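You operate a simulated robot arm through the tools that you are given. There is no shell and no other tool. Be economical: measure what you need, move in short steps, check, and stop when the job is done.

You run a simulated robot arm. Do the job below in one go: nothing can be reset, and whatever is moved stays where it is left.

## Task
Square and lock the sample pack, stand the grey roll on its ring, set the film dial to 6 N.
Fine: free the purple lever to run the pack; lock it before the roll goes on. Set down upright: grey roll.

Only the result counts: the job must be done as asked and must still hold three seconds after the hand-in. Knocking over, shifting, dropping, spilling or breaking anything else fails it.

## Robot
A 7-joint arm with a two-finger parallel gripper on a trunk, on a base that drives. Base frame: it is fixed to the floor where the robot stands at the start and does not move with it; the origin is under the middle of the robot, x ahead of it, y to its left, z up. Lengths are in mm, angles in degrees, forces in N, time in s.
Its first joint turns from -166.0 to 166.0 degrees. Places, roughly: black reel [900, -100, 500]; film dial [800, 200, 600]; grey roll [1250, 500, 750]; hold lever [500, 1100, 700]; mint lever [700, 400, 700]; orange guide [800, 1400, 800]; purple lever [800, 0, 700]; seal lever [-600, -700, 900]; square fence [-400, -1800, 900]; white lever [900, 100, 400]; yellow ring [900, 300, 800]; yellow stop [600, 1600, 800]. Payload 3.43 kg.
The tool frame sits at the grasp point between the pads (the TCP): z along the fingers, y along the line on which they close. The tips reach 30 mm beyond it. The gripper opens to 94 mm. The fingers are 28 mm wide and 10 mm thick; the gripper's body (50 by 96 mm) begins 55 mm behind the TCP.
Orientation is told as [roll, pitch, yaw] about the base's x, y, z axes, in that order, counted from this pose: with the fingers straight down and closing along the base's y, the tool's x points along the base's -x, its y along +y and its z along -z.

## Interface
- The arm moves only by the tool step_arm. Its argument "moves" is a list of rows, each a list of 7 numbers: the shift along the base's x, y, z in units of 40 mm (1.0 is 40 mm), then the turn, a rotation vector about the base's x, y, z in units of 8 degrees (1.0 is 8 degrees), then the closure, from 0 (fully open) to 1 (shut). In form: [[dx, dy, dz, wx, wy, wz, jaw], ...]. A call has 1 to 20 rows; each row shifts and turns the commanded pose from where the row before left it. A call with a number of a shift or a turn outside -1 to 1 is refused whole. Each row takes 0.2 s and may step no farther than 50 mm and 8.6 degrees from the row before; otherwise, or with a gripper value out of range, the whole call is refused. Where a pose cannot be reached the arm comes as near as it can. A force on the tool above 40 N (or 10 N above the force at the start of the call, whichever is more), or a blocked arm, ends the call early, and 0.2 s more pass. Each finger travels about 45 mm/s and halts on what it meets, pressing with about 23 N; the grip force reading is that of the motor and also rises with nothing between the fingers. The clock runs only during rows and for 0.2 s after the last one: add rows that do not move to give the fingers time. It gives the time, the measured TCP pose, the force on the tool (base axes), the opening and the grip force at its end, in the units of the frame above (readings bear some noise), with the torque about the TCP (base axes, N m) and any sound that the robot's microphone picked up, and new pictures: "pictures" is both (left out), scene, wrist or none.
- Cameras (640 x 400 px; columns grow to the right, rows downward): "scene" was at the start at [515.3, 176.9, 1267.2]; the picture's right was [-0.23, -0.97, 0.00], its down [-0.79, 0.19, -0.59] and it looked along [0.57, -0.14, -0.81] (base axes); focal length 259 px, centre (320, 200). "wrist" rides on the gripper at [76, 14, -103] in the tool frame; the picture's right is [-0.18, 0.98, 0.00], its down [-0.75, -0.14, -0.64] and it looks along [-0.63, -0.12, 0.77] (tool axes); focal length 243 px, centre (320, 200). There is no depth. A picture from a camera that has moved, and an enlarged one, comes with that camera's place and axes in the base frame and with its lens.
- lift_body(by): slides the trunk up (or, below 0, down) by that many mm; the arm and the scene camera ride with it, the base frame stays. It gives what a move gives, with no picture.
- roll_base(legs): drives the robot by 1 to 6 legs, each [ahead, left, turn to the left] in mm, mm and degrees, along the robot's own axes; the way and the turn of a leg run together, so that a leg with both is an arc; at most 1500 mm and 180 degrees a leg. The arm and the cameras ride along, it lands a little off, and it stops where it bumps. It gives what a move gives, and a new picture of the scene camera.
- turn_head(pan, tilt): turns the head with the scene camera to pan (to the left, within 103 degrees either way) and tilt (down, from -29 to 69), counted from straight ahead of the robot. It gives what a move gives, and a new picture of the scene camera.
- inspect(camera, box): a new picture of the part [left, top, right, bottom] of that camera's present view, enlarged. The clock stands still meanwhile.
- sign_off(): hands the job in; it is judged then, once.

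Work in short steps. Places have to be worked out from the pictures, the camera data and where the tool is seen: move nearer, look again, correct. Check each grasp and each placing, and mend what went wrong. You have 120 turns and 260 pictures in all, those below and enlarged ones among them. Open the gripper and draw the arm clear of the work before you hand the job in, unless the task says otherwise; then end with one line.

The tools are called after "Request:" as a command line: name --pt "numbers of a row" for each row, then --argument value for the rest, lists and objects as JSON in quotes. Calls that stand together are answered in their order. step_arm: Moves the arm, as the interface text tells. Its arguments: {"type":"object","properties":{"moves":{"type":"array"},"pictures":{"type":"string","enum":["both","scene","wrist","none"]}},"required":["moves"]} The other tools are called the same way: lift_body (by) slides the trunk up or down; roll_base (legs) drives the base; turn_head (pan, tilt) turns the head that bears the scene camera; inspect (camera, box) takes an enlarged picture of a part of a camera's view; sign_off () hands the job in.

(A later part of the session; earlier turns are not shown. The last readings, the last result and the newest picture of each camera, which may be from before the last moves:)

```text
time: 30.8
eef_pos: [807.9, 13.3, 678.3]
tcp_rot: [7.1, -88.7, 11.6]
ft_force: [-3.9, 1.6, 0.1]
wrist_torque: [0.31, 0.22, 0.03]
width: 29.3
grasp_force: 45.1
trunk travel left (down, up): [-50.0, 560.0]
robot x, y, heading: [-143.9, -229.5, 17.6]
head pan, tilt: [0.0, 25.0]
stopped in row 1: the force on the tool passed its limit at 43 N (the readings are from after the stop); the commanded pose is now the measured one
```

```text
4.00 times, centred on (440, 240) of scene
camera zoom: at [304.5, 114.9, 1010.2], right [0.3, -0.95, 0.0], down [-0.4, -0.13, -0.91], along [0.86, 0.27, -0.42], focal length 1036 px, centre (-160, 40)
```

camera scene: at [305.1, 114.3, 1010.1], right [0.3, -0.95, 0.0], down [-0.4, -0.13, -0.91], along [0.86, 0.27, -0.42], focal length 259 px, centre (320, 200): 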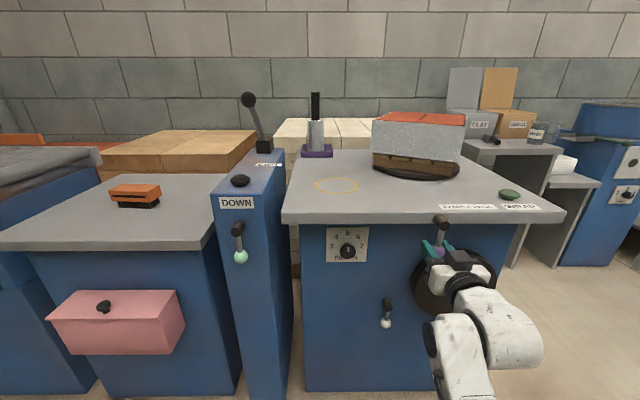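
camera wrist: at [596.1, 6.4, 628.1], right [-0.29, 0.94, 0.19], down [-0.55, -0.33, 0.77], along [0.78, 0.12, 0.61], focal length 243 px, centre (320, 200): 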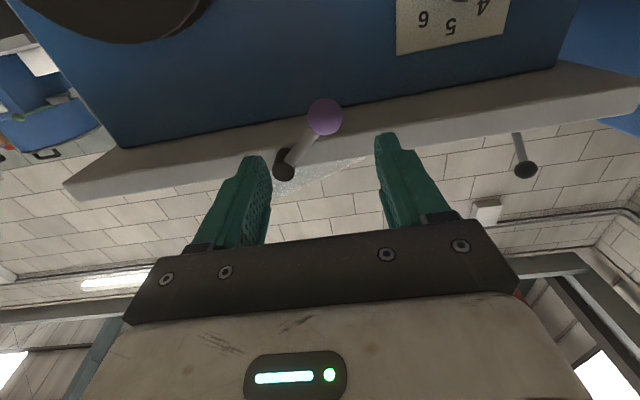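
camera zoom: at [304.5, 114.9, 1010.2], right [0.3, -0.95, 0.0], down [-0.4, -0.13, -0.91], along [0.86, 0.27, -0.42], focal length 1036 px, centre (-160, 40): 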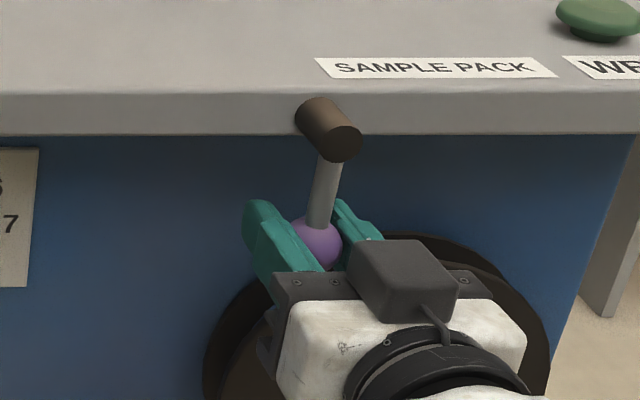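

There is a hard stop at vertical-down. I'll test the crank with the lever in this position.

Request:
step_arm --pt "0 0 0 0 0 0 0.3" --pt "0 0 0 0 0 0 0.3" --pt "-0.765 -0.237 0 0 0 0 0.3" --pt "-0.765 -0.237 0 0 0 0 0.3" --pt "-0.765 -0.237 0 0 0 0 0.3" --pt "0.21 -0.68 -0.646 0 0 0 0.3" --pt "0.21 -0.68 -0.646 0 0 0 0.3" --pt "0.21 -0.68 -0.646 0 0 0 0.3" --pt "0.21 -0.68 -0.646 0 0 0 0.3" --pt "0.21 -0.68 -0.646 0 0 0 0.3" --pt "0.21 -0.67 -0.646 0 0 0 0.3" --pictures "both"

Request:
inspect --camera "scene" --box '[380, 190, 500, 290]'

```text
time: 33.2
eef_pos: [767.1, -178.6, 522.5]
tcp_rot: [5.6, -88.8, 13.1]
ft_force: [0.2, -0.9, 0.6]
wrist_torque: [-0.01, 0.01, 0.03]
width: 65.8
grasp_force: 0.0
trunk travel left (down, up): [-50.0, 560.0]
robot x, y, heading: [-151.2, -231.0, 17.6]
head pan, tilt: [0.0, 25.0]
camera scene: at [304.6, 114.8, 1010.1], right [0.3, -0.95, 0.0], down [-0.4, -0.13, -0.91], along [0.86, 0.27, -0.42], focal length 259 px, centre (320, 200)
camera wrist: at [664.2, -199.5, 448.8], right [-0.31, 0.93, 0.19], down [-0.55, -0.34, 0.77], along [0.78, 0.14, 0.62], focal length 243 px, centre (320, 200)
```

scene: 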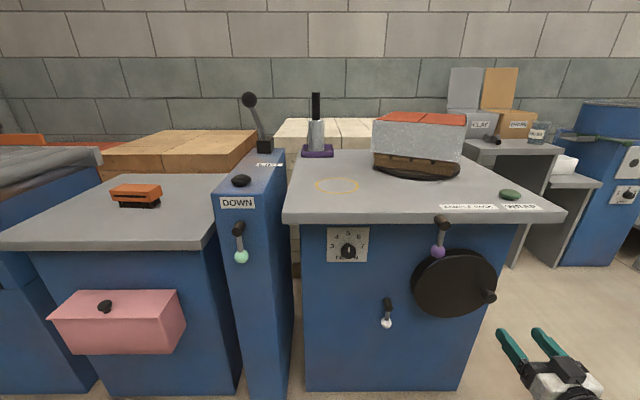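
wrist: 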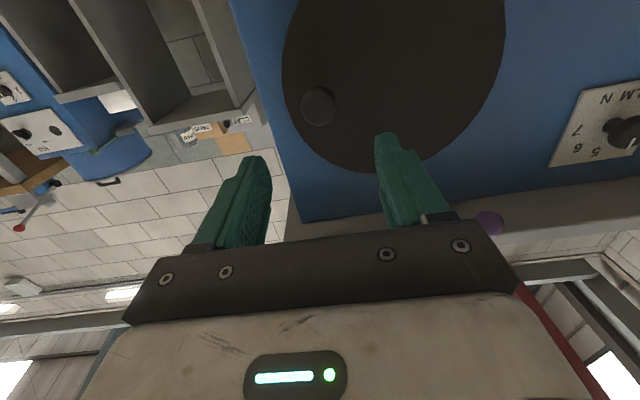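

```text
4.00 times, centred on (440, 240) of scene
camera zoom: at [304.6, 114.8, 1010.1], right [0.3, -0.95, 0.0], down [-0.4, -0.13, -0.91], along [0.86, 0.27, -0.42], focal length 1036 px, centre (-160, 40)
```

zoom: 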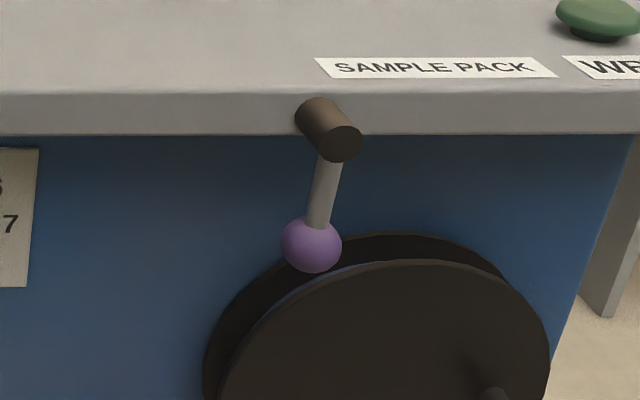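

Lever rests down. Advance on the knob, grip and test upward cranking.

Request:
step_arm --pt "0.92 0.305 0 0 0 0 0.3" --pt "0.92 0.305 0 0 0 0 0.3" --pt "0.92 0.305 0 0 0 0 0.3" --pt "0 0 0 0 0 0 0.8" --pt "0 0 0 0 0 0 0.8" --pt "0 0 0 0 0 0 0.8" --pt "0 0 0 0 0 0 0.8" --pt "0.0 -0.02 0.2 0 0 0 0.8" --pt "0.0 -0.02 0.2 0 0 0 0.8" --pt "0.0 0 0.2 0 0 0 0.8" --pictures "wrist"

```text
time: 35.2
eef_pos: [877.1, -143.4, 525.9]
tcp_rot: [8.3, -87.4, 10.5]
ft_force: [20.5, -0.3, -12.6]
wrist_torque: [-0.19, -0.55, -0.05]
width: 31.3
grasp_force: 45.4
trunk travel left (down, up): [-50.0, 560.0]
robot x, y, heading: [-148.2, -227.3, 17.5]
head pan, tilt: [0.0, 25.0]
stopped in row 10: the force on the tool passed its limit at 57 N (the readings are from after the stop); the commanded pose is now the measured one
camera wrist: at [771.3, -165.1, 455.3], right [-0.31, 0.93, 0.19], down [-0.53, -0.33, 0.78], along [0.79, 0.14, 0.6], focal length 243 px, centre (320, 200)
```

wrist: 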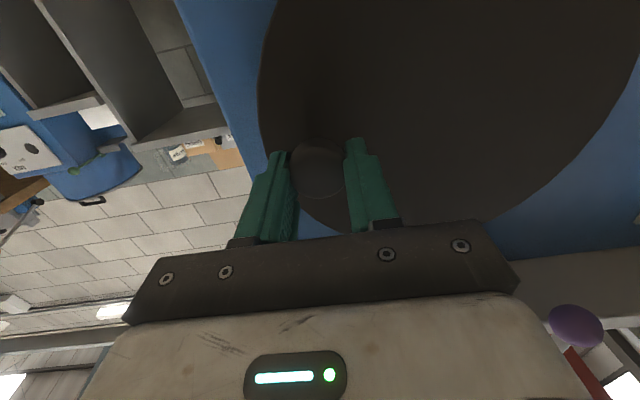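

Blocked upward here too. Test downward.

Request:
step_arm --pt "0 0 -0.08 0 0 0 0.8" --pt "0.0 0.0 -0.2 0 0 0 0.8" --pt "0.0 0.02 -0.2 0 0 0 0.8" --pt "0.0 0.02 -0.2 0 0 0 0.8" --pictures "wrist"

```text
time: 36.2
eef_pos: [873.6, -142.3, 494.3]
tcp_rot: [10.7, -87.0, 8.0]
ft_force: [-0.4, -6.1, -2.7]
wrist_torque: [0.09, 0.0, -0.22]
width: 21.5
grasp_force: 2.3
trunk travel left (down, up): [-50.0, 560.0]
robot x, y, heading: [-149.7, -230.2, 17.5]
head pan, tilt: [0.0, 25.0]
camera wrist: at [768.3, -165.2, 423.5], right [-0.31, 0.93, 0.19], down [-0.52, -0.33, 0.78], along [0.8, 0.14, 0.59], focal length 243 px, centre (320, 200)
```

wrist: 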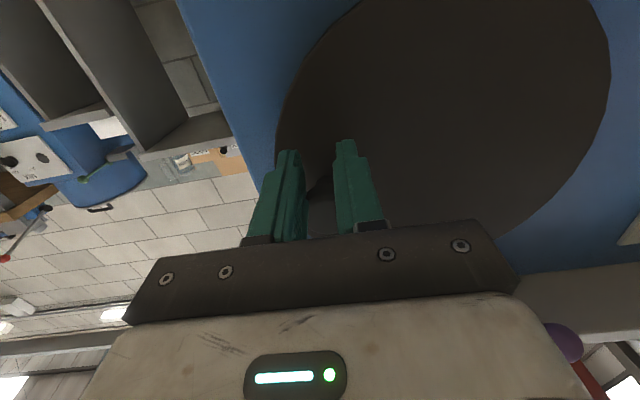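

The knob slipped out: the wheel is locked there too, so the lever must need a fuller throw the other way (the ball's twist in my grip held it back). I close the fingers and will push the ball from its right side up along the arc.

Request:
step_arm --pt "-0.8 -0.247 0 0 0 0 0.3" --pt "-0.8 -0.247 0 0 0 0 0.6" --pt "-0.8 -0.247 0 0 0 0 1" --pt "-0.152 0.492 0.7625 0 0 0 1" --pt "-0.152 0.492 0.7625 0 0 0 1" --pt "-0.152 0.492 0.7625 0 0 0 1" --pt "-0.152 0.492 0.7625 0 0 0 1" --pt "-0.152 0.492 0.7625 0 0 0 1" --pt "-0.152 0.492 0.7625 0 0 0 1" --pictures "both"

```text
time: 38.2
eef_pos: [743.8, -53.7, 686.0]
tcp_rot: [10.5, -87.6, 8.3]
ft_force: [-0.4, 0.7, -0.5]
wrist_torque: [0.02, -0.01, 0.05]
width: 0.0
grasp_force: 22.6
trunk travel left (down, up): [-50.0, 560.0]
robot x, y, heading: [-149.0, -231.0, 17.5]
head pan, tilt: [0.0, 25.0]
camera scene: at [305.1, 114.5, 1010.1], right [0.3, -0.95, 0.0], down [-0.4, -0.13, -0.91], along [0.86, 0.27, -0.42], focal length 259 px, centre (320, 200)
camera wrist: at [638.1, -75.2, 613.6], right [-0.31, 0.93, 0.19], down [-0.53, -0.34, 0.78], along [0.79, 0.14, 0.6], focal length 243 px, centre (320, 200)
```

scene: 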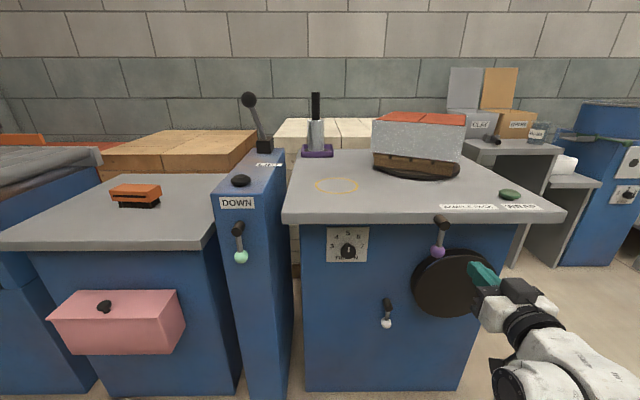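
wrist: 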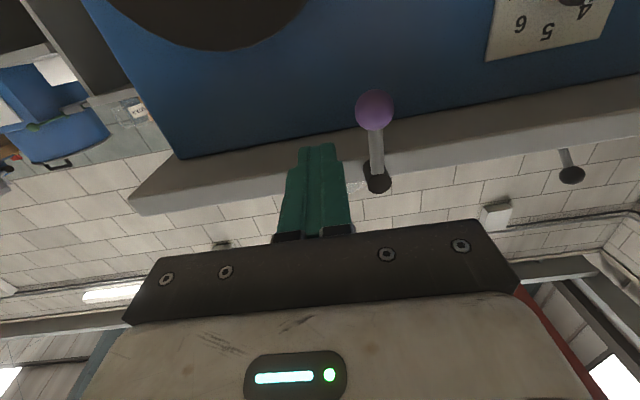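

I advance beside the ball and push it left along the arc to ~60°, then keep lifting toward 90°.

Request:
step_arm --pt "0.84 0.26 -0.1 0 0 0 1" --pt "0.84 0.26 -0.1 0 0 0 1" --pt "-0.089 0.287 0 0 0 0 1" --pt "-0.133 0.43 -0.05 0 0 0 1" --pt "-0.14 0.454 -0.05 0 0 0 1" --pt "-0.118 0.382 0.125 0 0 0 1" --pt "-0.118 0.382 0.15 0 0 0 1" --pt "-0.096 0.31 0.3 0 0 0 1" --pictures "scene"

Request:
inspect --camera "scene" --box '[380, 190, 500, 290]'

```text
time: 40.0
eef_pos: [782.3, 57.7, 695.0]
tcp_rot: [9.4, -87.7, 9.5]
ft_force: [0.4, -0.5, 0.9]
wrist_torque: [0.02, 0.02, 0.02]
width: 0.0
grasp_force: 23.0
trunk travel left (down, up): [-50.0, 560.0]
robot x, y, heading: [-146.6, -234.4, 17.4]
head pan, tilt: [0.0, 25.0]
camera scene: at [305.1, 114.7, 1010.1], right [0.3, -0.95, 0.0], down [-0.4, -0.13, -0.91], along [0.86, 0.27, -0.42], focal length 259 px, centre (320, 200)
```

scene: 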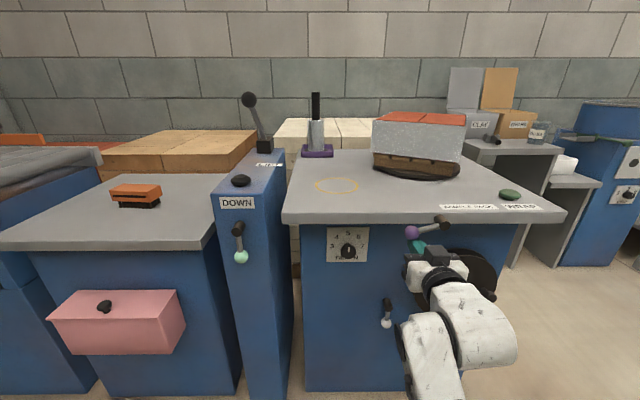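

```text
4.00 times, centred on (440, 240) of scene
camera zoom: at [305.1, 114.7, 1010.1], right [0.3, -0.95, 0.0], down [-0.4, -0.13, -0.91], along [0.86, 0.27, -0.42], focal length 1036 px, centre (-160, 40)
```

zoom: 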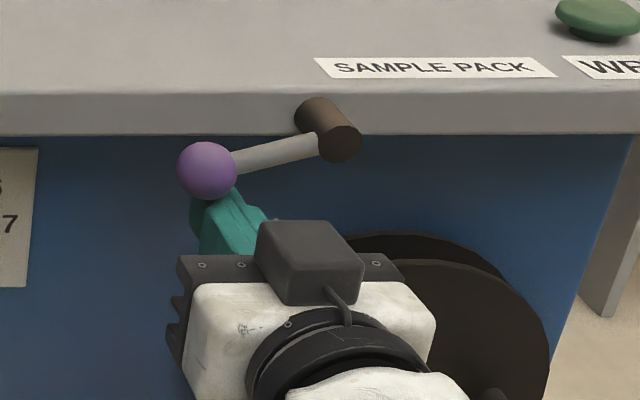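

The lever goes past 60° freely. I keep lifting to 90° and a bit beyond to find the stop.

Request:
step_arm --pt "-0.064 0.208 0.38 0 0 0 1" --pt "0 0 0.25 0 0 0 1" --pt "0 0 0.2 0 0 0 1" --pictures "none"

Request:
inspect --camera "scene" --box '[380, 190, 500, 290]'

```text
time: 40.5
eef_pos: [781.3, 60.8, 699.8]
tcp_rot: [4.4, -85.8, 14.0]
ft_force: [0.9, -1.3, -9.0]
wrist_torque: [-0.09, 0.08, 0.0]
width: 0.0
grasp_force: 22.6
trunk travel left (down, up): [-50.0, 560.0]
robot x, y, heading: [-146.2, -232.5, 17.2]
head pan, tilt: [0.0, 25.0]
stopped in row 2: the force on the tool passed its limit at 48 N (the readings are from after the stop); the commanded pose is now the measured one
```

```text
4.00 times, centred on (440, 240) of scene
camera zoom: at [305.6, 113.7, 1010.0], right [0.3, -0.95, 0.0], down [-0.4, -0.13, -0.91], along [0.86, 0.27, -0.42], focal length 1036 px, centre (-160, 40)
```

zoom: 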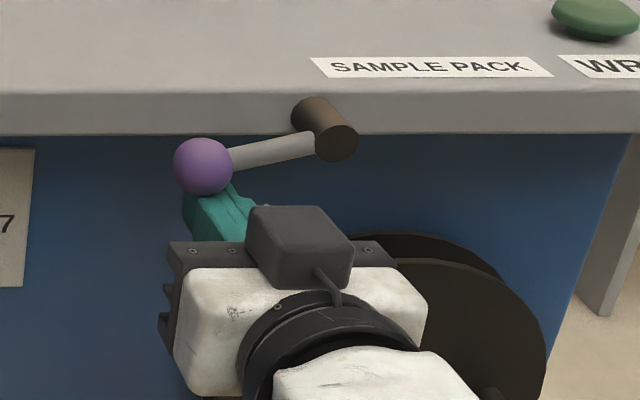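

Stop reached at ~80°, the real free position. I go back to the knob, grip and test upward.

Request:
step_arm --pt "0 0 -0.25 0 0 0 1" --pt "-0.677 -0.21 0 0 0 0 1" --pt "-0.677 -0.21 0 0 0 0 1" --pt "-0.677 -0.21 0 0 0 0 0.3" --pt "0.277 -0.895 -0.695 0 0 0 0.3" --pt "0.277 -0.895 -0.695 0 0 0 0.3" --pt "0.277 -0.895 -0.695 0 0 0 0.3" --pt "0.277 -0.895 -0.695 0 0 0 0.3" --pt "0.277 -0.895 -0.695 0 0 0 0.3" --pt "0.277 -0.895 -0.695 0 0 0 0.3" --pictures "both"

```text
time: 42.8
eef_pos: [766.2, -181.2, 527.6]
tcp_rot: [4.6, -86.3, 13.7]
ft_force: [0.7, 0.1, 0.5]
wrist_torque: [0.02, 0.02, -0.03]
width: 65.9
grasp_force: 0.0
trunk travel left (down, up): [-50.0, 560.0]
robot x, y, heading: [-152.1, -230.0, 17.6]
head pan, tilt: [0.0, 25.0]
camera scene: at [305.1, 114.0, 1010.2], right [0.3, -0.95, 0.0], down [-0.4, -0.13, -0.91], along [0.86, 0.27, -0.42], focal length 259 px, centre (320, 200)
camera wrist: at [659.2, -202.1, 457.4], right [-0.3, 0.94, 0.19], down [-0.52, -0.32, 0.79], along [0.8, 0.14, 0.58], focal length 243 px, centre (320, 200)
```

scene: 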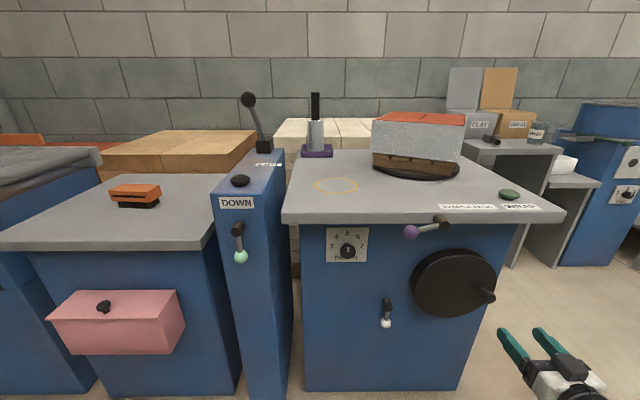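
wrist: 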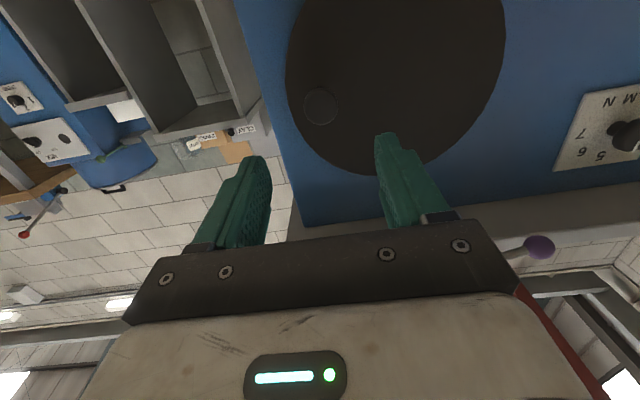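

Lever now stays nearly horizontal. Advance, grip and test upward.

Request:
step_arm --pt "0.948 0.335 -0.04 0.118 -0.382 0 0.3" --pt "0.948 0.335 -0.04 0 0 0 0.3" --pt "0.948 0.335 -0.04 0 0 0 0.3" --pt "0 0 0 0 0 0 0.8" --pt "0 0 0 0 0 0 0.8" --pt "0 0 0 0 0 0 0.8" --pt "0 0 0 0 0 0 0.8" --pt "0.01 -0.03 0.2 0 0 0 0.8" --pt "0.01 -0.02 0.2 0 0 0 0.8" --pt "0.0 0 0.2 0 0 0 0.8" --pictures "both"

```text
time: 44.7
eef_pos: [880.8, -143.4, 521.5]
tcp_rot: [18.8, -88.4, -0.5]
ft_force: [18.6, 1.0, -11.2]
wrist_torque: [-0.1, -0.64, -0.01]
width: 31.6
grasp_force: 44.7
trunk travel left (down, up): [-50.0, 560.0]
robot x, y, heading: [-146.4, -230.5, 17.2]
head pan, tilt: [0.0, 25.0]
stopped in row 9: the force on the tool passed its limit at 40 N (the readings are from after the stop); the commanded pose is now the measured one
camera scene: at [306.9, 113.4, 1009.9], right [0.3, -0.95, 0.0], down [-0.4, -0.13, -0.91], along [0.86, 0.27, -0.42], focal length 259 px, centre (320, 200)
camera wrist: at [775.9, -162.4, 449.1], right [-0.3, 0.93, 0.19], down [-0.54, -0.34, 0.77], along [0.78, 0.13, 0.61], focal length 243 px, centre (320, 200)
```

scene: 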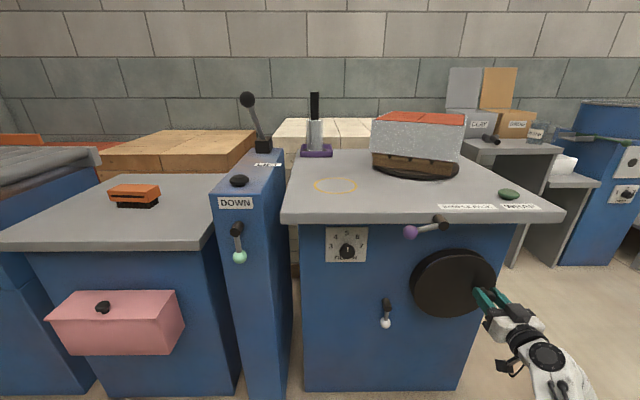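
wrist: 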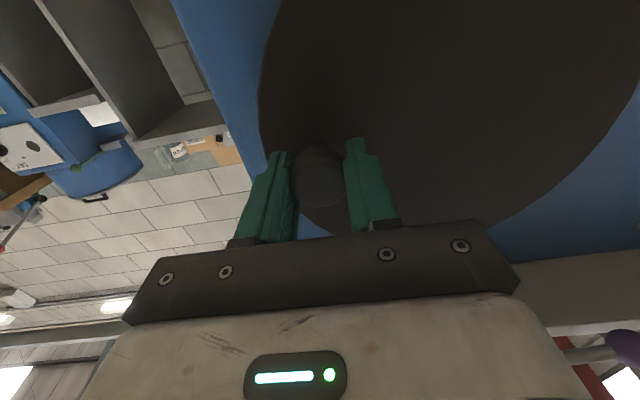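

Upward is still blocked. Try downward with small steps.

Request:
step_arm --pt "0 0 0 0 0 0 0.8" --pt "0.0 0.0 -0.15 0 0 0 0.8" --pt "0.0 0.01 -0.15 0 0 0 0.8" --pt "0.0 0.02 -0.15 0 0 0 0.8" --pictures "both"

```text
time: 45.7
eef_pos: [879.2, -143.2, 506.5]
tcp_rot: [16.7, -88.6, 1.5]
ft_force: [-3.3, 3.5, 27.1]
wrist_torque: [0.27, -1.0, 0.7]
width: 33.9
grasp_force: 12.4
trunk travel left (down, up): [-50.0, 560.0]
robot x, y, heading: [-149.3, -230.4, 17.1]
head pan, tilt: [0.0, 25.0]
camera scene: at [305.4, 113.2, 1010.5], right [0.3, -0.95, 0.0], down [-0.4, -0.13, -0.91], along [0.87, 0.27, -0.42], focal length 259 px, centre (320, 200)
camera wrist: at [775.1, -162.5, 432.7], right [-0.3, 0.93, 0.19], down [-0.55, -0.33, 0.77], along [0.78, 0.13, 0.61], focal length 243 px, centre (320, 200)
```

scene: 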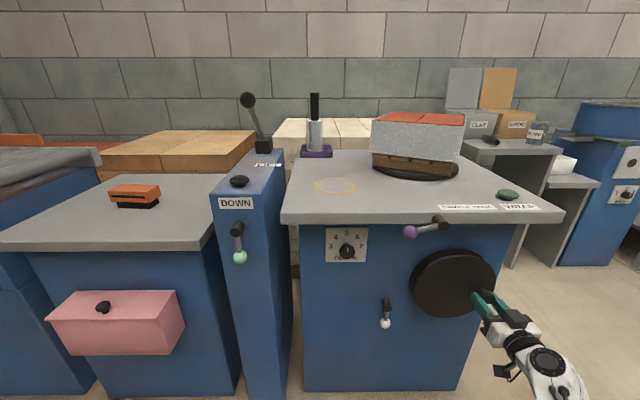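
wrist: 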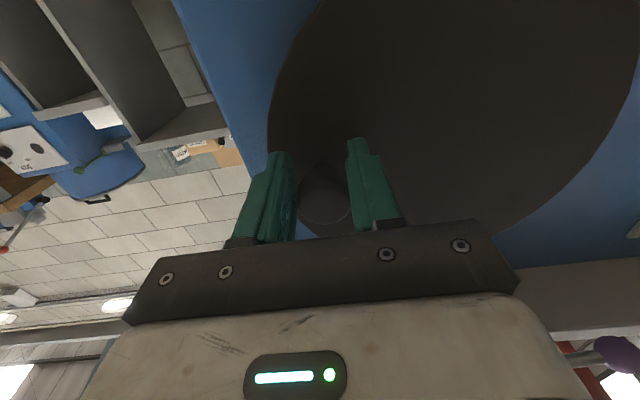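

The wheel never turns in either lever state, so it is likely not what the purple lever holds; the turntable itself may be turned by hand. I release, back away, raise the trunk, and turn the tool down to test the pack directly.

Request:
step_arm --pt "0 0 0 0 0 0 0.3" --pt "0 0 0 0 0 0 0.3" --pt "-0.955 -0.296 0 0 0 0 0.3" --pt "-0.955 -0.296 0 0 0 0 0.3" --pt "-0.955 -0.296 0 0 0 0 0.3" --pt "-0.955 -0.296 0 0 0 0 0.3" --pt "-0.955 -0.296 0 0 0 0 0.3" --pt "-0.4 -0.12 0.5 0 0 0 0.3" --pictures "none"

Request:
lift_body --by 350

Request:
step_arm --pt "0 0 1 -0.2957 0.9553 0 0.6" --pt "0 0 1 -0.2957 0.9553 0 1" --pt "0 0 1 -0.2957 0.9553 0 1" --pt "0 0 1 -0.2957 0.9553 0 1" --pt "0 0 0.5 -0.2957 0.9553 0 1" --pt "0 0 0.5 -0.2957 0.9553 0 1" --pt "0 0 0 -0.2957 0.9553 0 1" --pt "0 0 0 -0.2957 0.9553 0 1" --pt "0 0 0 -0.2957 0.9553 0 1" --pt "0 0 0 -0.2957 0.9553 0 1" --pt "0 0 0 -0.2957 0.9553 0 1" --pictures "both"

```text
time: 47.5
eef_pos: [672.5, -203.4, 526.7]
tcp_rot: [19.6, -88.6, -1.2]
ft_force: [-0.5, -0.1, 1.3]
wrist_torque: [0.0, 0.02, -0.02]
width: 65.9
grasp_force: 0.1
trunk travel left (down, up): [-50.0, 560.0]
robot x, y, heading: [-147.5, -230.1, 17.2]
head pan, tilt: [0.0, 25.0]
```

```text
time: 50.9
eef_pos: [673.4, -204.8, 876.6]
tcp_rot: [20.2, -88.5, -1.8]
ft_force: [-0.1, -0.5, 0.2]
wrist_torque: [0.0, -0.02, 0.0]
width: 65.7
grasp_force: 0.1
trunk travel left (down, up): [-400.0, 210.0]
robot x, y, heading: [-145.6, -225.8, 17.5]
head pan, tilt: [0.0, 25.0]
```

```text
time: 53.3
eef_pos: [678.4, -199.7, 1084.7]
tcp_rot: [1.5, -5.9, 17.4]
ft_force: [-0.1, -0.3, -0.5]
wrist_torque: [-0.02, -0.03, -0.04]
width: 0.0
grasp_force: 23.4
out of reach, approached as far as the arm can: row 6
trunk travel left (down, up): [-400.0, 210.0]
robot x, y, heading: [-145.8, -231.1, 17.1]
head pan, tilt: [0.0, 25.0]
camera scene: at [306.0, 113.2, 1360.1], right [0.3, -0.95, 0.0], down [-0.4, -0.13, -0.91], along [0.87, 0.27, -0.42], focal length 259 px, centre (320, 200)
camera wrist: at [592.5, -216.9, 1179.4], right [-0.12, 0.99, 0.04], down [0.7, 0.05, 0.71], along [0.7, 0.12, -0.7], focal length 243 px, centre (320, 200)
```

scene: 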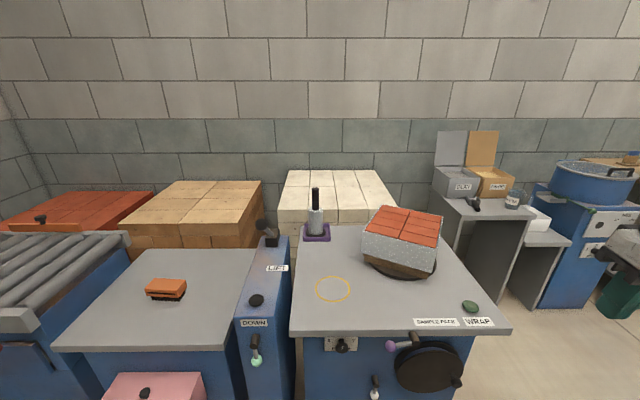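
wrist: 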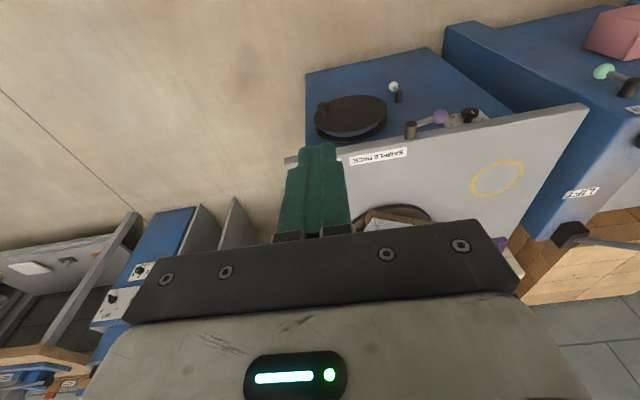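

I drive forward ~330 mm (≈680 mm left to the bench edge) to reach the pack, and look at it.

Request:
roll_base --legs '[[330, 0, 0]]'

Request:
turn_head --pan -10 --tilt 50

```text
time: 55.5
eef_pos: [994.8, -101.3, 1083.8]
tcp_rot: [1.5, -5.9, 17.6]
ft_force: [0.1, -0.1, 0.5]
wrist_torque: [-0.01, 0.0, -0.01]
width: 0.2
grasp_force: 23.4
trunk travel left (down, up): [-400.0, 210.0]
robot x, y, heading: [165.4, -132.6, 17.5]
head pan, tilt: [0.0, 25.0]
camera scene: at [621.0, 211.9, 1360.2], right [0.3, -0.95, 0.0], down [-0.4, -0.13, -0.91], along [0.87, 0.27, -0.42], focal length 259 px, centre (320, 200)
```

scene: 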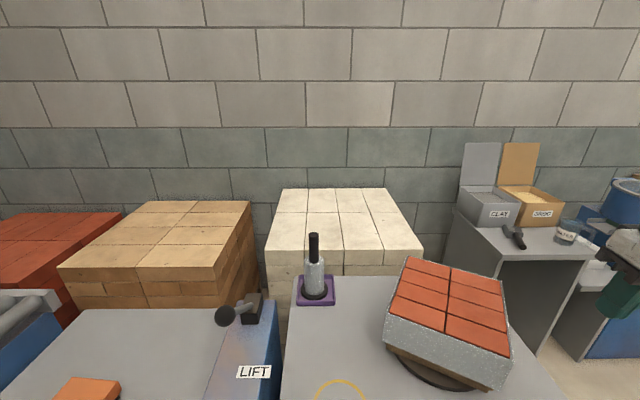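

```text
time: 56.4
eef_pos: [992.8, -100.8, 1084.7]
tcp_rot: [1.5, -5.9, 17.5]
ft_force: [-0.4, 0.3, -0.4]
wrist_torque: [-0.02, 0.03, -0.02]
width: 0.0
grasp_force: 23.3
trunk travel left (down, up): [-400.0, 210.0]
robot x, y, heading: [170.7, -132.8, 17.2]
head pan, tilt: [-10.0, 50.0]
camera scene: at [609.6, 194.3, 1322.7], right [0.13, -0.99, 0.0], down [-0.76, -0.1, -0.64], along [0.64, 0.08, -0.77], focal length 259 px, centre (320, 200)
```

scene: 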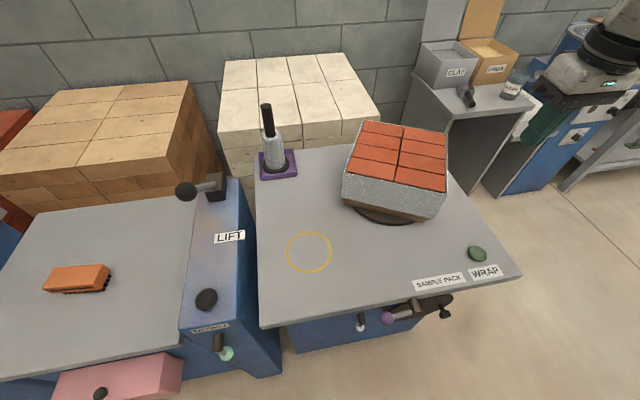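

Request:
inspect --camera "scene" --box '[320, 100, 520, 300]'

Request:
inspect --camera "scene" --box '[240, 95, 340, 195]'

```text
2.00 times, centred on (420, 200) of scene
camera zoom: at [609.6, 194.3, 1322.7], right [0.13, -0.99, 0.0], down [-0.76, -0.1, -0.64], along [0.64, 0.08, -0.77], focal length 518 px, centre (120, 200)
```

zoom: 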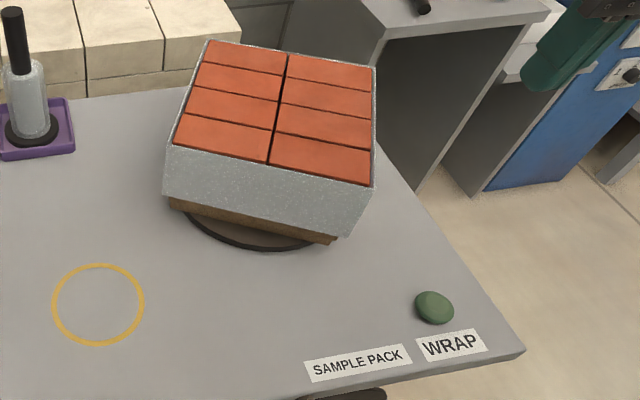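

```text
4.00 times, centred on (290, 145) of scene
camera zoom: at [609.6, 194.3, 1322.7], right [0.13, -0.99, 0.0], down [-0.76, -0.1, -0.64], along [0.64, 0.08, -0.77], focal length 1036 px, centre (440, 420)
```

zoom: 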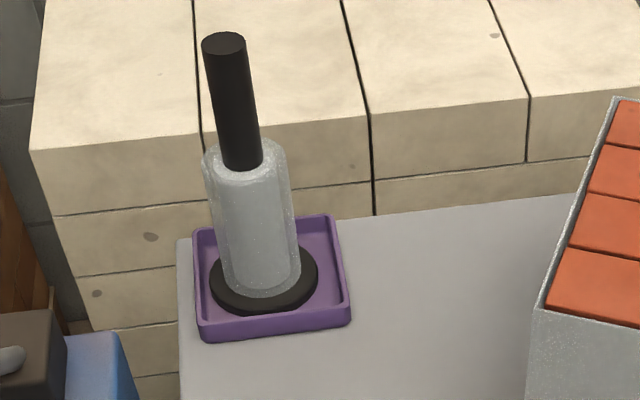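

Pack corners computed: front-right (1006,-27), centre ≈(1130,64), top z≈911, yaw ≈ -9° vs bench ≈17°. I position the closed fingers just in front of the front-right face for a gentle push test.

Request:
step_arm --pt "-0.24 0.88 0 -0.218 0.705 0 1" --pt "-0.24 0.88 0 0 0 0 1" --pt "-0.24 0.88 0 0 0 0 1" --pt "0 0 -1 0 0 0 1" --pt "0 0 -1 0 0 0 1" --pt "0 0 -1 0 0 0 1" --pt "0 0 -1 0 0 0 1" --pt "0 0 -1 0 0 0 1" --pictures "both"

```text
time: 58.2
eef_pos: [964.4, 3.4, 884.9]
tcp_rot: [1.5, -0.1, 17.5]
ft_force: [1.0, -1.0, -0.4]
wrist_torque: [0.06, -0.01, 0.01]
width: 0.0
grasp_force: 22.8
trunk travel left (down, up): [-400.0, 210.0]
robot x, y, heading: [166.1, -131.2, 17.3]
head pan, tilt: [-10.0, 50.0]
camera scene: at [609.5, 194.2, 1322.8], right [0.13, -0.99, 0.0], down [-0.76, -0.1, -0.64], along [0.64, 0.08, -0.77], focal length 259 px, centre (320, 200)
camera wrist: at [888.6, -9.6, 987.5], right [-0.12, 0.99, 0.03], down [0.77, 0.08, 0.64], along [0.63, 0.1, -0.77], focal length 243 px, centre (320, 200)
```

scene: 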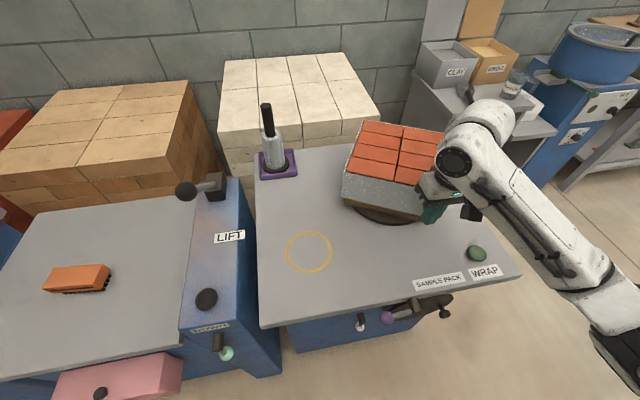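
wrist: 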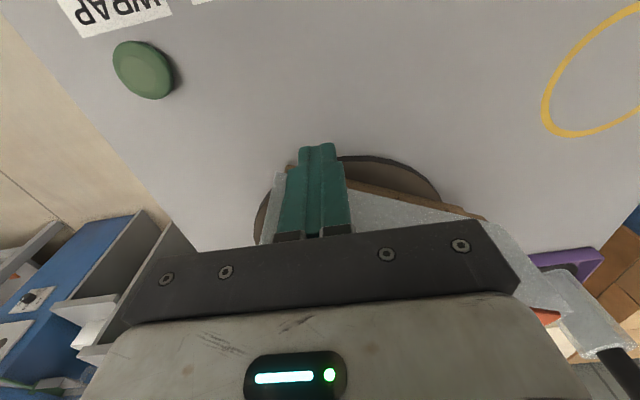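

I approach along the push direction in 6 mm steps.

Request:
step_arm --pt "0.15 -0.02 0 0 0 0 1" --pt "0.15 -0.02 0 0 0 0 1" --pt "0.15 -0.02 0 0 0 0 1" --pt "0.15 -0.02 0 0 0 0 1" --pt "0.15 -0.02 0 0 0 0 1" --pictures "scene"

```text
time: 59.4
eef_pos: [996.1, 1.1, 884.9]
tcp_rot: [1.6, -0.2, 17.6]
ft_force: [0.4, 0.2, 0.1]
wrist_torque: [0.02, 0.0, 0.03]
width: 0.2
grasp_force: 23.2
trunk travel left (down, up): [-400.0, 210.0]
robot x, y, heading: [163.6, -133.3, 17.4]
head pan, tilt: [-10.0, 50.0]
camera scene: at [609.6, 194.5, 1322.6], right [0.13, -0.99, 0.0], down [-0.76, -0.1, -0.64], along [0.64, 0.08, -0.77], focal length 259 px, centre (320, 200)
```

scene: 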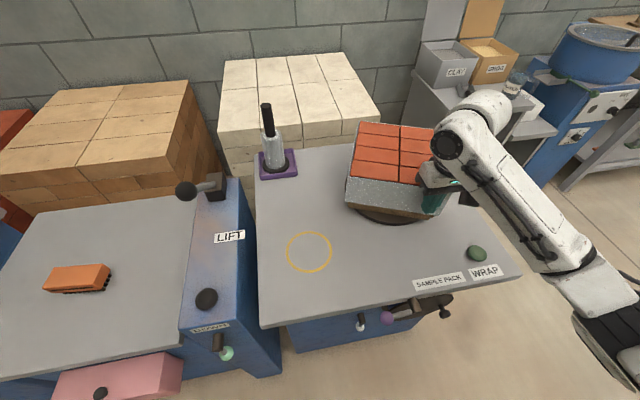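

The pack appears to have started turning with almost no force. I continue pushing in small steps.

Request:
step_arm --pt "0.15 -0.01 0 0 0 0 1" --pt "0.15 -0.01 0 0 0 0 1" --pt "0.15 0 0 0 0 0 1" --pt "0.15 0 0 0 0 0 1" --pictures "none"

Request:
inspect --camera "scene" --box '[320, 100, 520, 300]'

```text
time: 60.2
eef_pos: [1012.7, -5.4, 884.2]
tcp_rot: [1.3, 0.4, 17.1]
ft_force: [-0.1, -0.7, 0.5]
wrist_torque: [-0.03, 0.0, -0.02]
width: 0.1
grasp_force: 22.9
trunk travel left (down, up): [-400.0, 210.0]
robot x, y, heading: [172.6, -135.3, 17.3]
head pan, tilt: [-10.0, 50.0]
stopped in row 4: the force on the tool passed its limit at 45 N (the readings are from after the stop); the commanded pose is now the measured one
```

```text
2.00 times, centred on (420, 200) of scene
camera zoom: at [609.9, 193.4, 1322.5], right [0.13, -0.99, 0.0], down [-0.76, -0.1, -0.64], along [0.64, 0.08, -0.77], focal length 518 px, centre (120, 200)
```

zoom: 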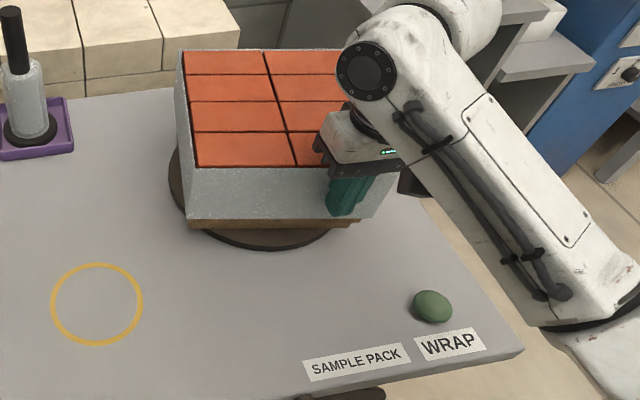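

It turned from -9° to ≈+5°; about 12° to go. A force spike stopped the move; I continue in smaller steps.

Request:
step_arm --pt "0.08 0.01 0 0 0 0 1" --pt "0.08 0.01 0 0 0 0 1" --pt "0.08 0.01 0 0 0 0 1" --pt "0.08 0.01 0 0 0 0 1" --pictures "none"

Request:
inspect --camera "scene" --box '[320, 100, 520, 300]'

```text
time: 60.9
eef_pos: [1018.8, -11.7, 883.7]
tcp_rot: [1.1, 0.9, 16.4]
ft_force: [-1.5, -0.6, 0.1]
wrist_torque: [0.04, -0.01, 0.02]
width: 0.0
grasp_force: 22.9
trunk travel left (down, up): [-400.0, 210.0]
robot x, y, heading: [165.5, -135.3, 17.4]
head pan, tilt: [-10.0, 50.0]
stopped in row 3: the force on the tool passed its limit at 43 N (the readings are from after the stop); the commanded pose is now the measured one
```

```text
2.00 times, centred on (420, 200) of scene
camera zoom: at [610.0, 191.7, 1322.7], right [0.12, -0.99, 0.0], down [-0.76, -0.09, -0.64], along [0.64, 0.08, -0.77], focal length 518 px, centre (120, 200)
```

zoom: 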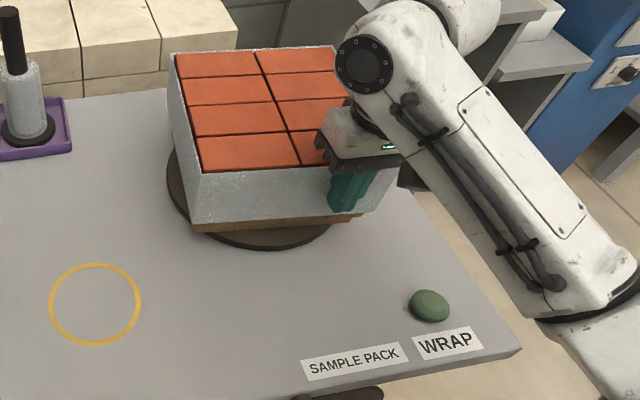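

Yaw now ≈12°. I push slower (2 mm per row) since resistance grows with speed.

Request:
step_arm --pt "0.05 0.01 0 0 0 0 1" --pt "0.05 0.01 0 0 0 0 1" --pt "0 0 0 0 0 0 1" --pictures "none"

Request:
inspect --camera "scene" --box '[320, 100, 520, 300]'

```text
time: 61.7
eef_pos: [1021.6, -14.3, 883.0]
tcp_rot: [0.9, 1.0, 16.1]
ft_force: [-23.0, -23.6, -0.5]
wrist_torque: [0.69, -0.63, -0.66]
width: 0.3
grasp_force: 23.3
trunk travel left (down, up): [-400.0, 210.0]
robot x, y, heading: [163.9, -134.0, 17.0]
head pan, tilt: [-10.0, 50.0]
```

```text
2.00 times, centred on (420, 200) of scene
camera zoom: at [609.4, 190.3, 1323.0], right [0.12, -0.99, 0.0], down [-0.76, -0.09, -0.64], along [0.64, 0.08, -0.77], focal length 518 px, centre (120, 200)
```

zoom: 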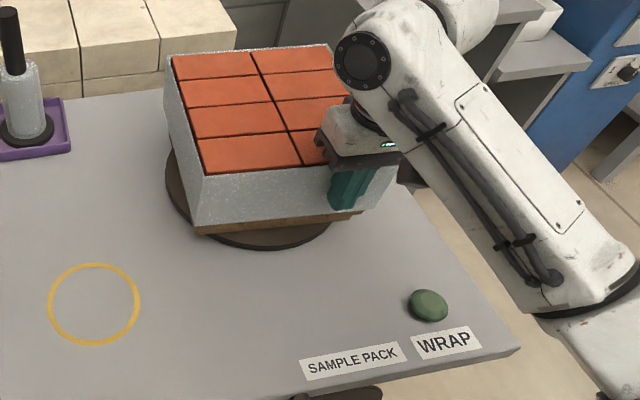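

Yaw ≈15° versus bench ≈17.7°. I back the fingers off and lift away a bit to measure both precisely with an unobstructed view.

Request:
step_arm --pt "-0.3 -0.1 0 0 0 0 1" --pt "-0.8 -0.2 0 0 0 0 1" --pt "-0.5 -0.2 0.5 0 0 0 1" --pt "0 -0.9 0.5 0 0 0 1" --pt "0 -1 0 0 0 0 1" --pt "0 -1 0 0 0 0 1" --pictures "scene"

Request:
inspect --camera "scene" --box '[330, 110, 450, 230]'

Request:
inspect --camera "scene" --box '[240, 130, 540, 340]'

```text
time: 63.1
eef_pos: [960.1, -146.7, 922.2]
tcp_rot: [1.1, 0.9, 16.4]
ft_force: [-0.5, 0.2, 0.5]
wrist_torque: [0.0, 0.02, 0.02]
width: 0.0
grasp_force: 23.3
trunk travel left (down, up): [-400.0, 210.0]
robot x, y, heading: [164.5, -134.8, 17.1]
head pan, tilt: [-10.0, 50.0]
camera scene: at [609.8, 192.1, 1322.6], right [0.12, -0.99, 0.0], down [-0.76, -0.1, -0.64], along [0.64, 0.08, -0.77], focal length 259 px, centre (320, 200)
```

scene: 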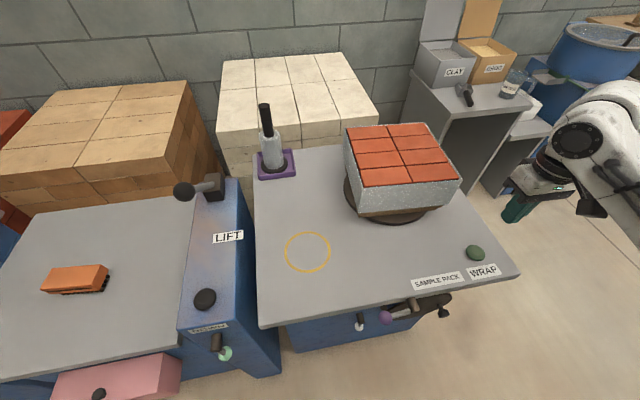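

```text
3.33 times, centred on (390, 170) of scene
camera zoom: at [609.8, 192.1, 1322.6], right [0.12, -0.99, 0.0], down [-0.76, -0.1, -0.64], along [0.64, 0.08, -0.77], focal length 863 px, centre (87, 300)
```

zoom: 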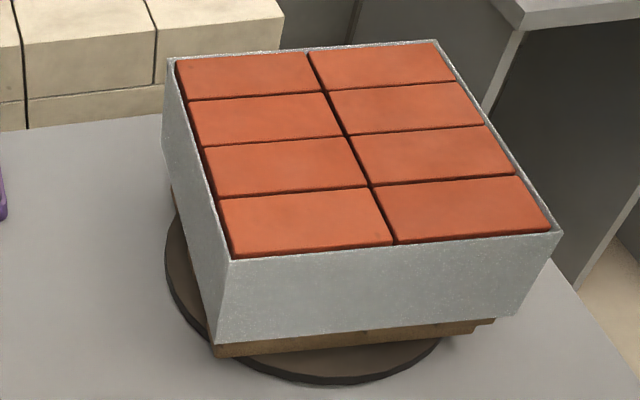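

```text
1.90 times, centred on (390, 235) of scene
camera zoom: at [609.8, 192.1, 1322.6], right [0.12, -0.99, 0.0], down [-0.76, -0.1, -0.64], along [0.64, 0.08, -0.77], focal length 493 px, centre (187, 133)
```

zoom: 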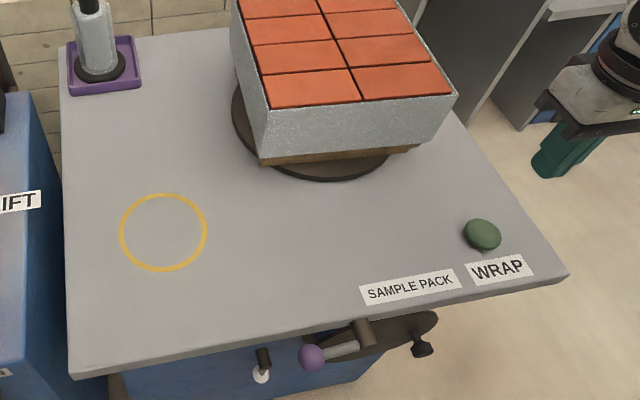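

Pack yaw measured 13.7°, bench ≈17.7° → 4° (≈6 mm at the finger) to go. I return to the contact point and push slowly.

Request:
step_arm --pt "0 0.85 0 0 0 0 1" --pt "0 0.85 0 0 0 0 1" --pt "0 0.85 0 0 0 0 1" --pt "0.3 0.8 -0.45 0 0 0.12 1" --pt "0.5 0 -0.5 0 0 0 1" --pt "0.4 0 0 0 0 0 1" --pt "0.15 0 0 0 0 0 1" --pt "0.06 0.015 0 0 0 0 1" --pt "0.06 0.015 0 0 0 0 1" --pt "0.06 0.015 0 0 0 0 1" --pt "0 0 0 0 0 0 1" --pictures "none"

Request:
inspect --camera "scene" --box '[330, 110, 450, 230]'

```text
time: 65.5
eef_pos: [1019.4, -9.4, 884.9]
tcp_rot: [1.1, 1.0, 17.4]
ft_force: [-0.5, 0.3, -0.5]
wrist_torque: [-0.01, 0.03, -0.03]
width: 0.4
grasp_force: 22.7
trunk travel left (down, up): [-400.0, 210.0]
robot x, y, heading: [165.8, -132.0, 17.2]
head pan, tilt: [-10.0, 50.0]
```

```text
3.33 times, centred on (390, 170) of scene
camera zoom: at [610.0, 191.9, 1322.6], right [0.12, -0.99, 0.0], down [-0.76, -0.09, -0.64], along [0.64, 0.08, -0.77], focal length 863 px, centre (87, 300)
```

zoom: 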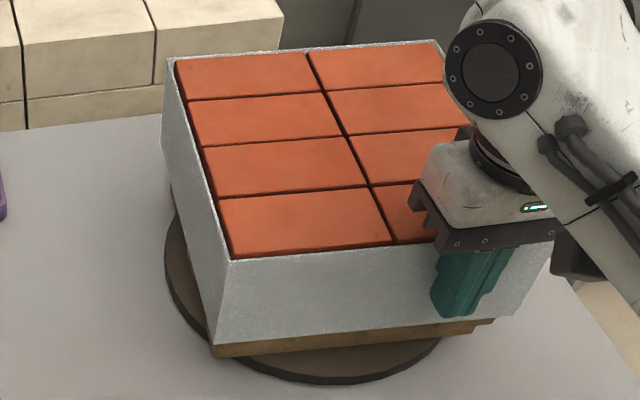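

Not yet in contact; I continue with 2 mm steps.

Request:
step_arm --pt "0.06 0.015 0 0 0 0 1" --pt "0.06 0.015 0 0 0 0 1" --pt "0.06 0.015 0 0 0 0 1" --pt "0.05 0.01 0 0 0 0 1" --pt "0 0 0 0 0 0 1" --pictures "none"

Request:
inspect --camera "scene" --box '[330, 110, 450, 230]'

```text
time: 66.4
eef_pos: [1025.4, -15.7, 885.1]
tcp_rot: [0.9, 1.4, 17.0]
ft_force: [-7.3, -3.6, 3.4]
wrist_torque: [0.16, -0.22, 0.03]
width: 0.0
grasp_force: 23.2
trunk travel left (down, up): [-400.0, 210.0]
robot x, y, heading: [164.4, -134.5, 17.1]
head pan, tilt: [-10.0, 50.0]
stopped in row 4: the force on the tool passed its limit at 43 N (the readings are from after the stop); the commanded pose is now the measured one
```

```text
3.33 times, centred on (390, 170) of scene
camera zoom: at [609.9, 190.1, 1322.9], right [0.12, -0.99, 0.0], down [-0.76, -0.09, -0.64], along [0.64, 0.08, -0.77], focal length 863 px, centre (87, 300)
```

zoom: 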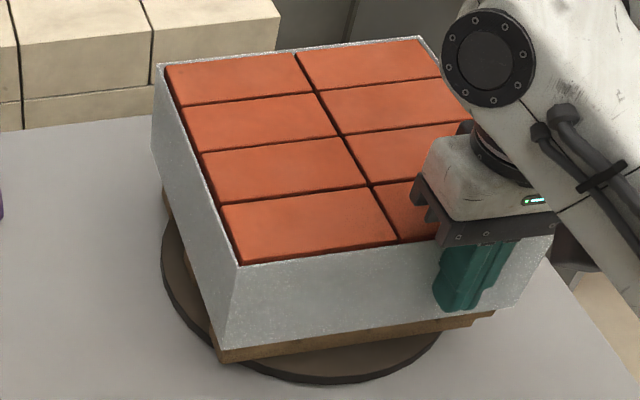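

Reads ≈17.7° while loaded. Back off and measure unloaded.

Request:
step_arm --pt "-0.3 -0.1 0 0 0 0 1" --pt "-0.8 -0.2 0 0 0 0 1" --pt "-0.5 -0.2 0.5 0 0 0 1" --pt "0 -0.9 0.5 0 0 0 1" --pt "0 -1 0 0 0 0 1" --pt "0 -1 0 0 0 0 1" --pictures "none"

Request:
inspect --camera "scene" --box '[330, 110, 450, 230]'

Request:
inspect --camera "scene" --box '[240, 130, 540, 340]'

```text
time: 67.8
eef_pos: [962.3, -151.4, 924.1]
tcp_rot: [1.0, 1.3, 17.1]
ft_force: [-0.3, -0.3, -0.2]
wrist_torque: [0.0, -0.02, -0.02]
width: 0.1
grasp_force: 22.9
trunk travel left (down, up): [-400.0, 210.0]
robot x, y, heading: [165.6, -134.0, 17.0]
head pan, tilt: [-10.0, 50.0]
```

```text
3.33 times, centred on (390, 170) of scene
camera zoom: at [610.1, 190.8, 1322.6], right [0.12, -0.99, 0.0], down [-0.76, -0.09, -0.64], along [0.64, 0.08, -0.77], focal length 863 px, centre (87, 300)
```

zoom: 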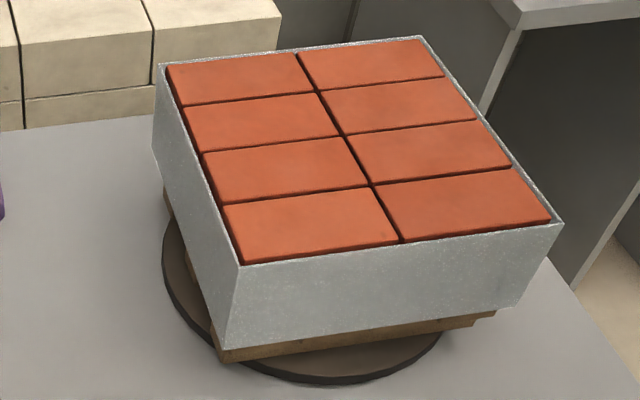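

```text
1.90 times, centred on (390, 235) of scene
camera zoom: at [610.1, 190.8, 1322.6], right [0.12, -0.99, 0.0], down [-0.76, -0.09, -0.64], along [0.64, 0.08, -0.77], focal length 493 px, centre (187, 133)
```

zoom: 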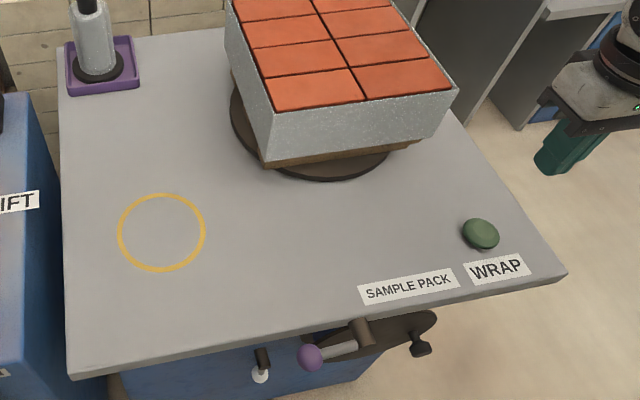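

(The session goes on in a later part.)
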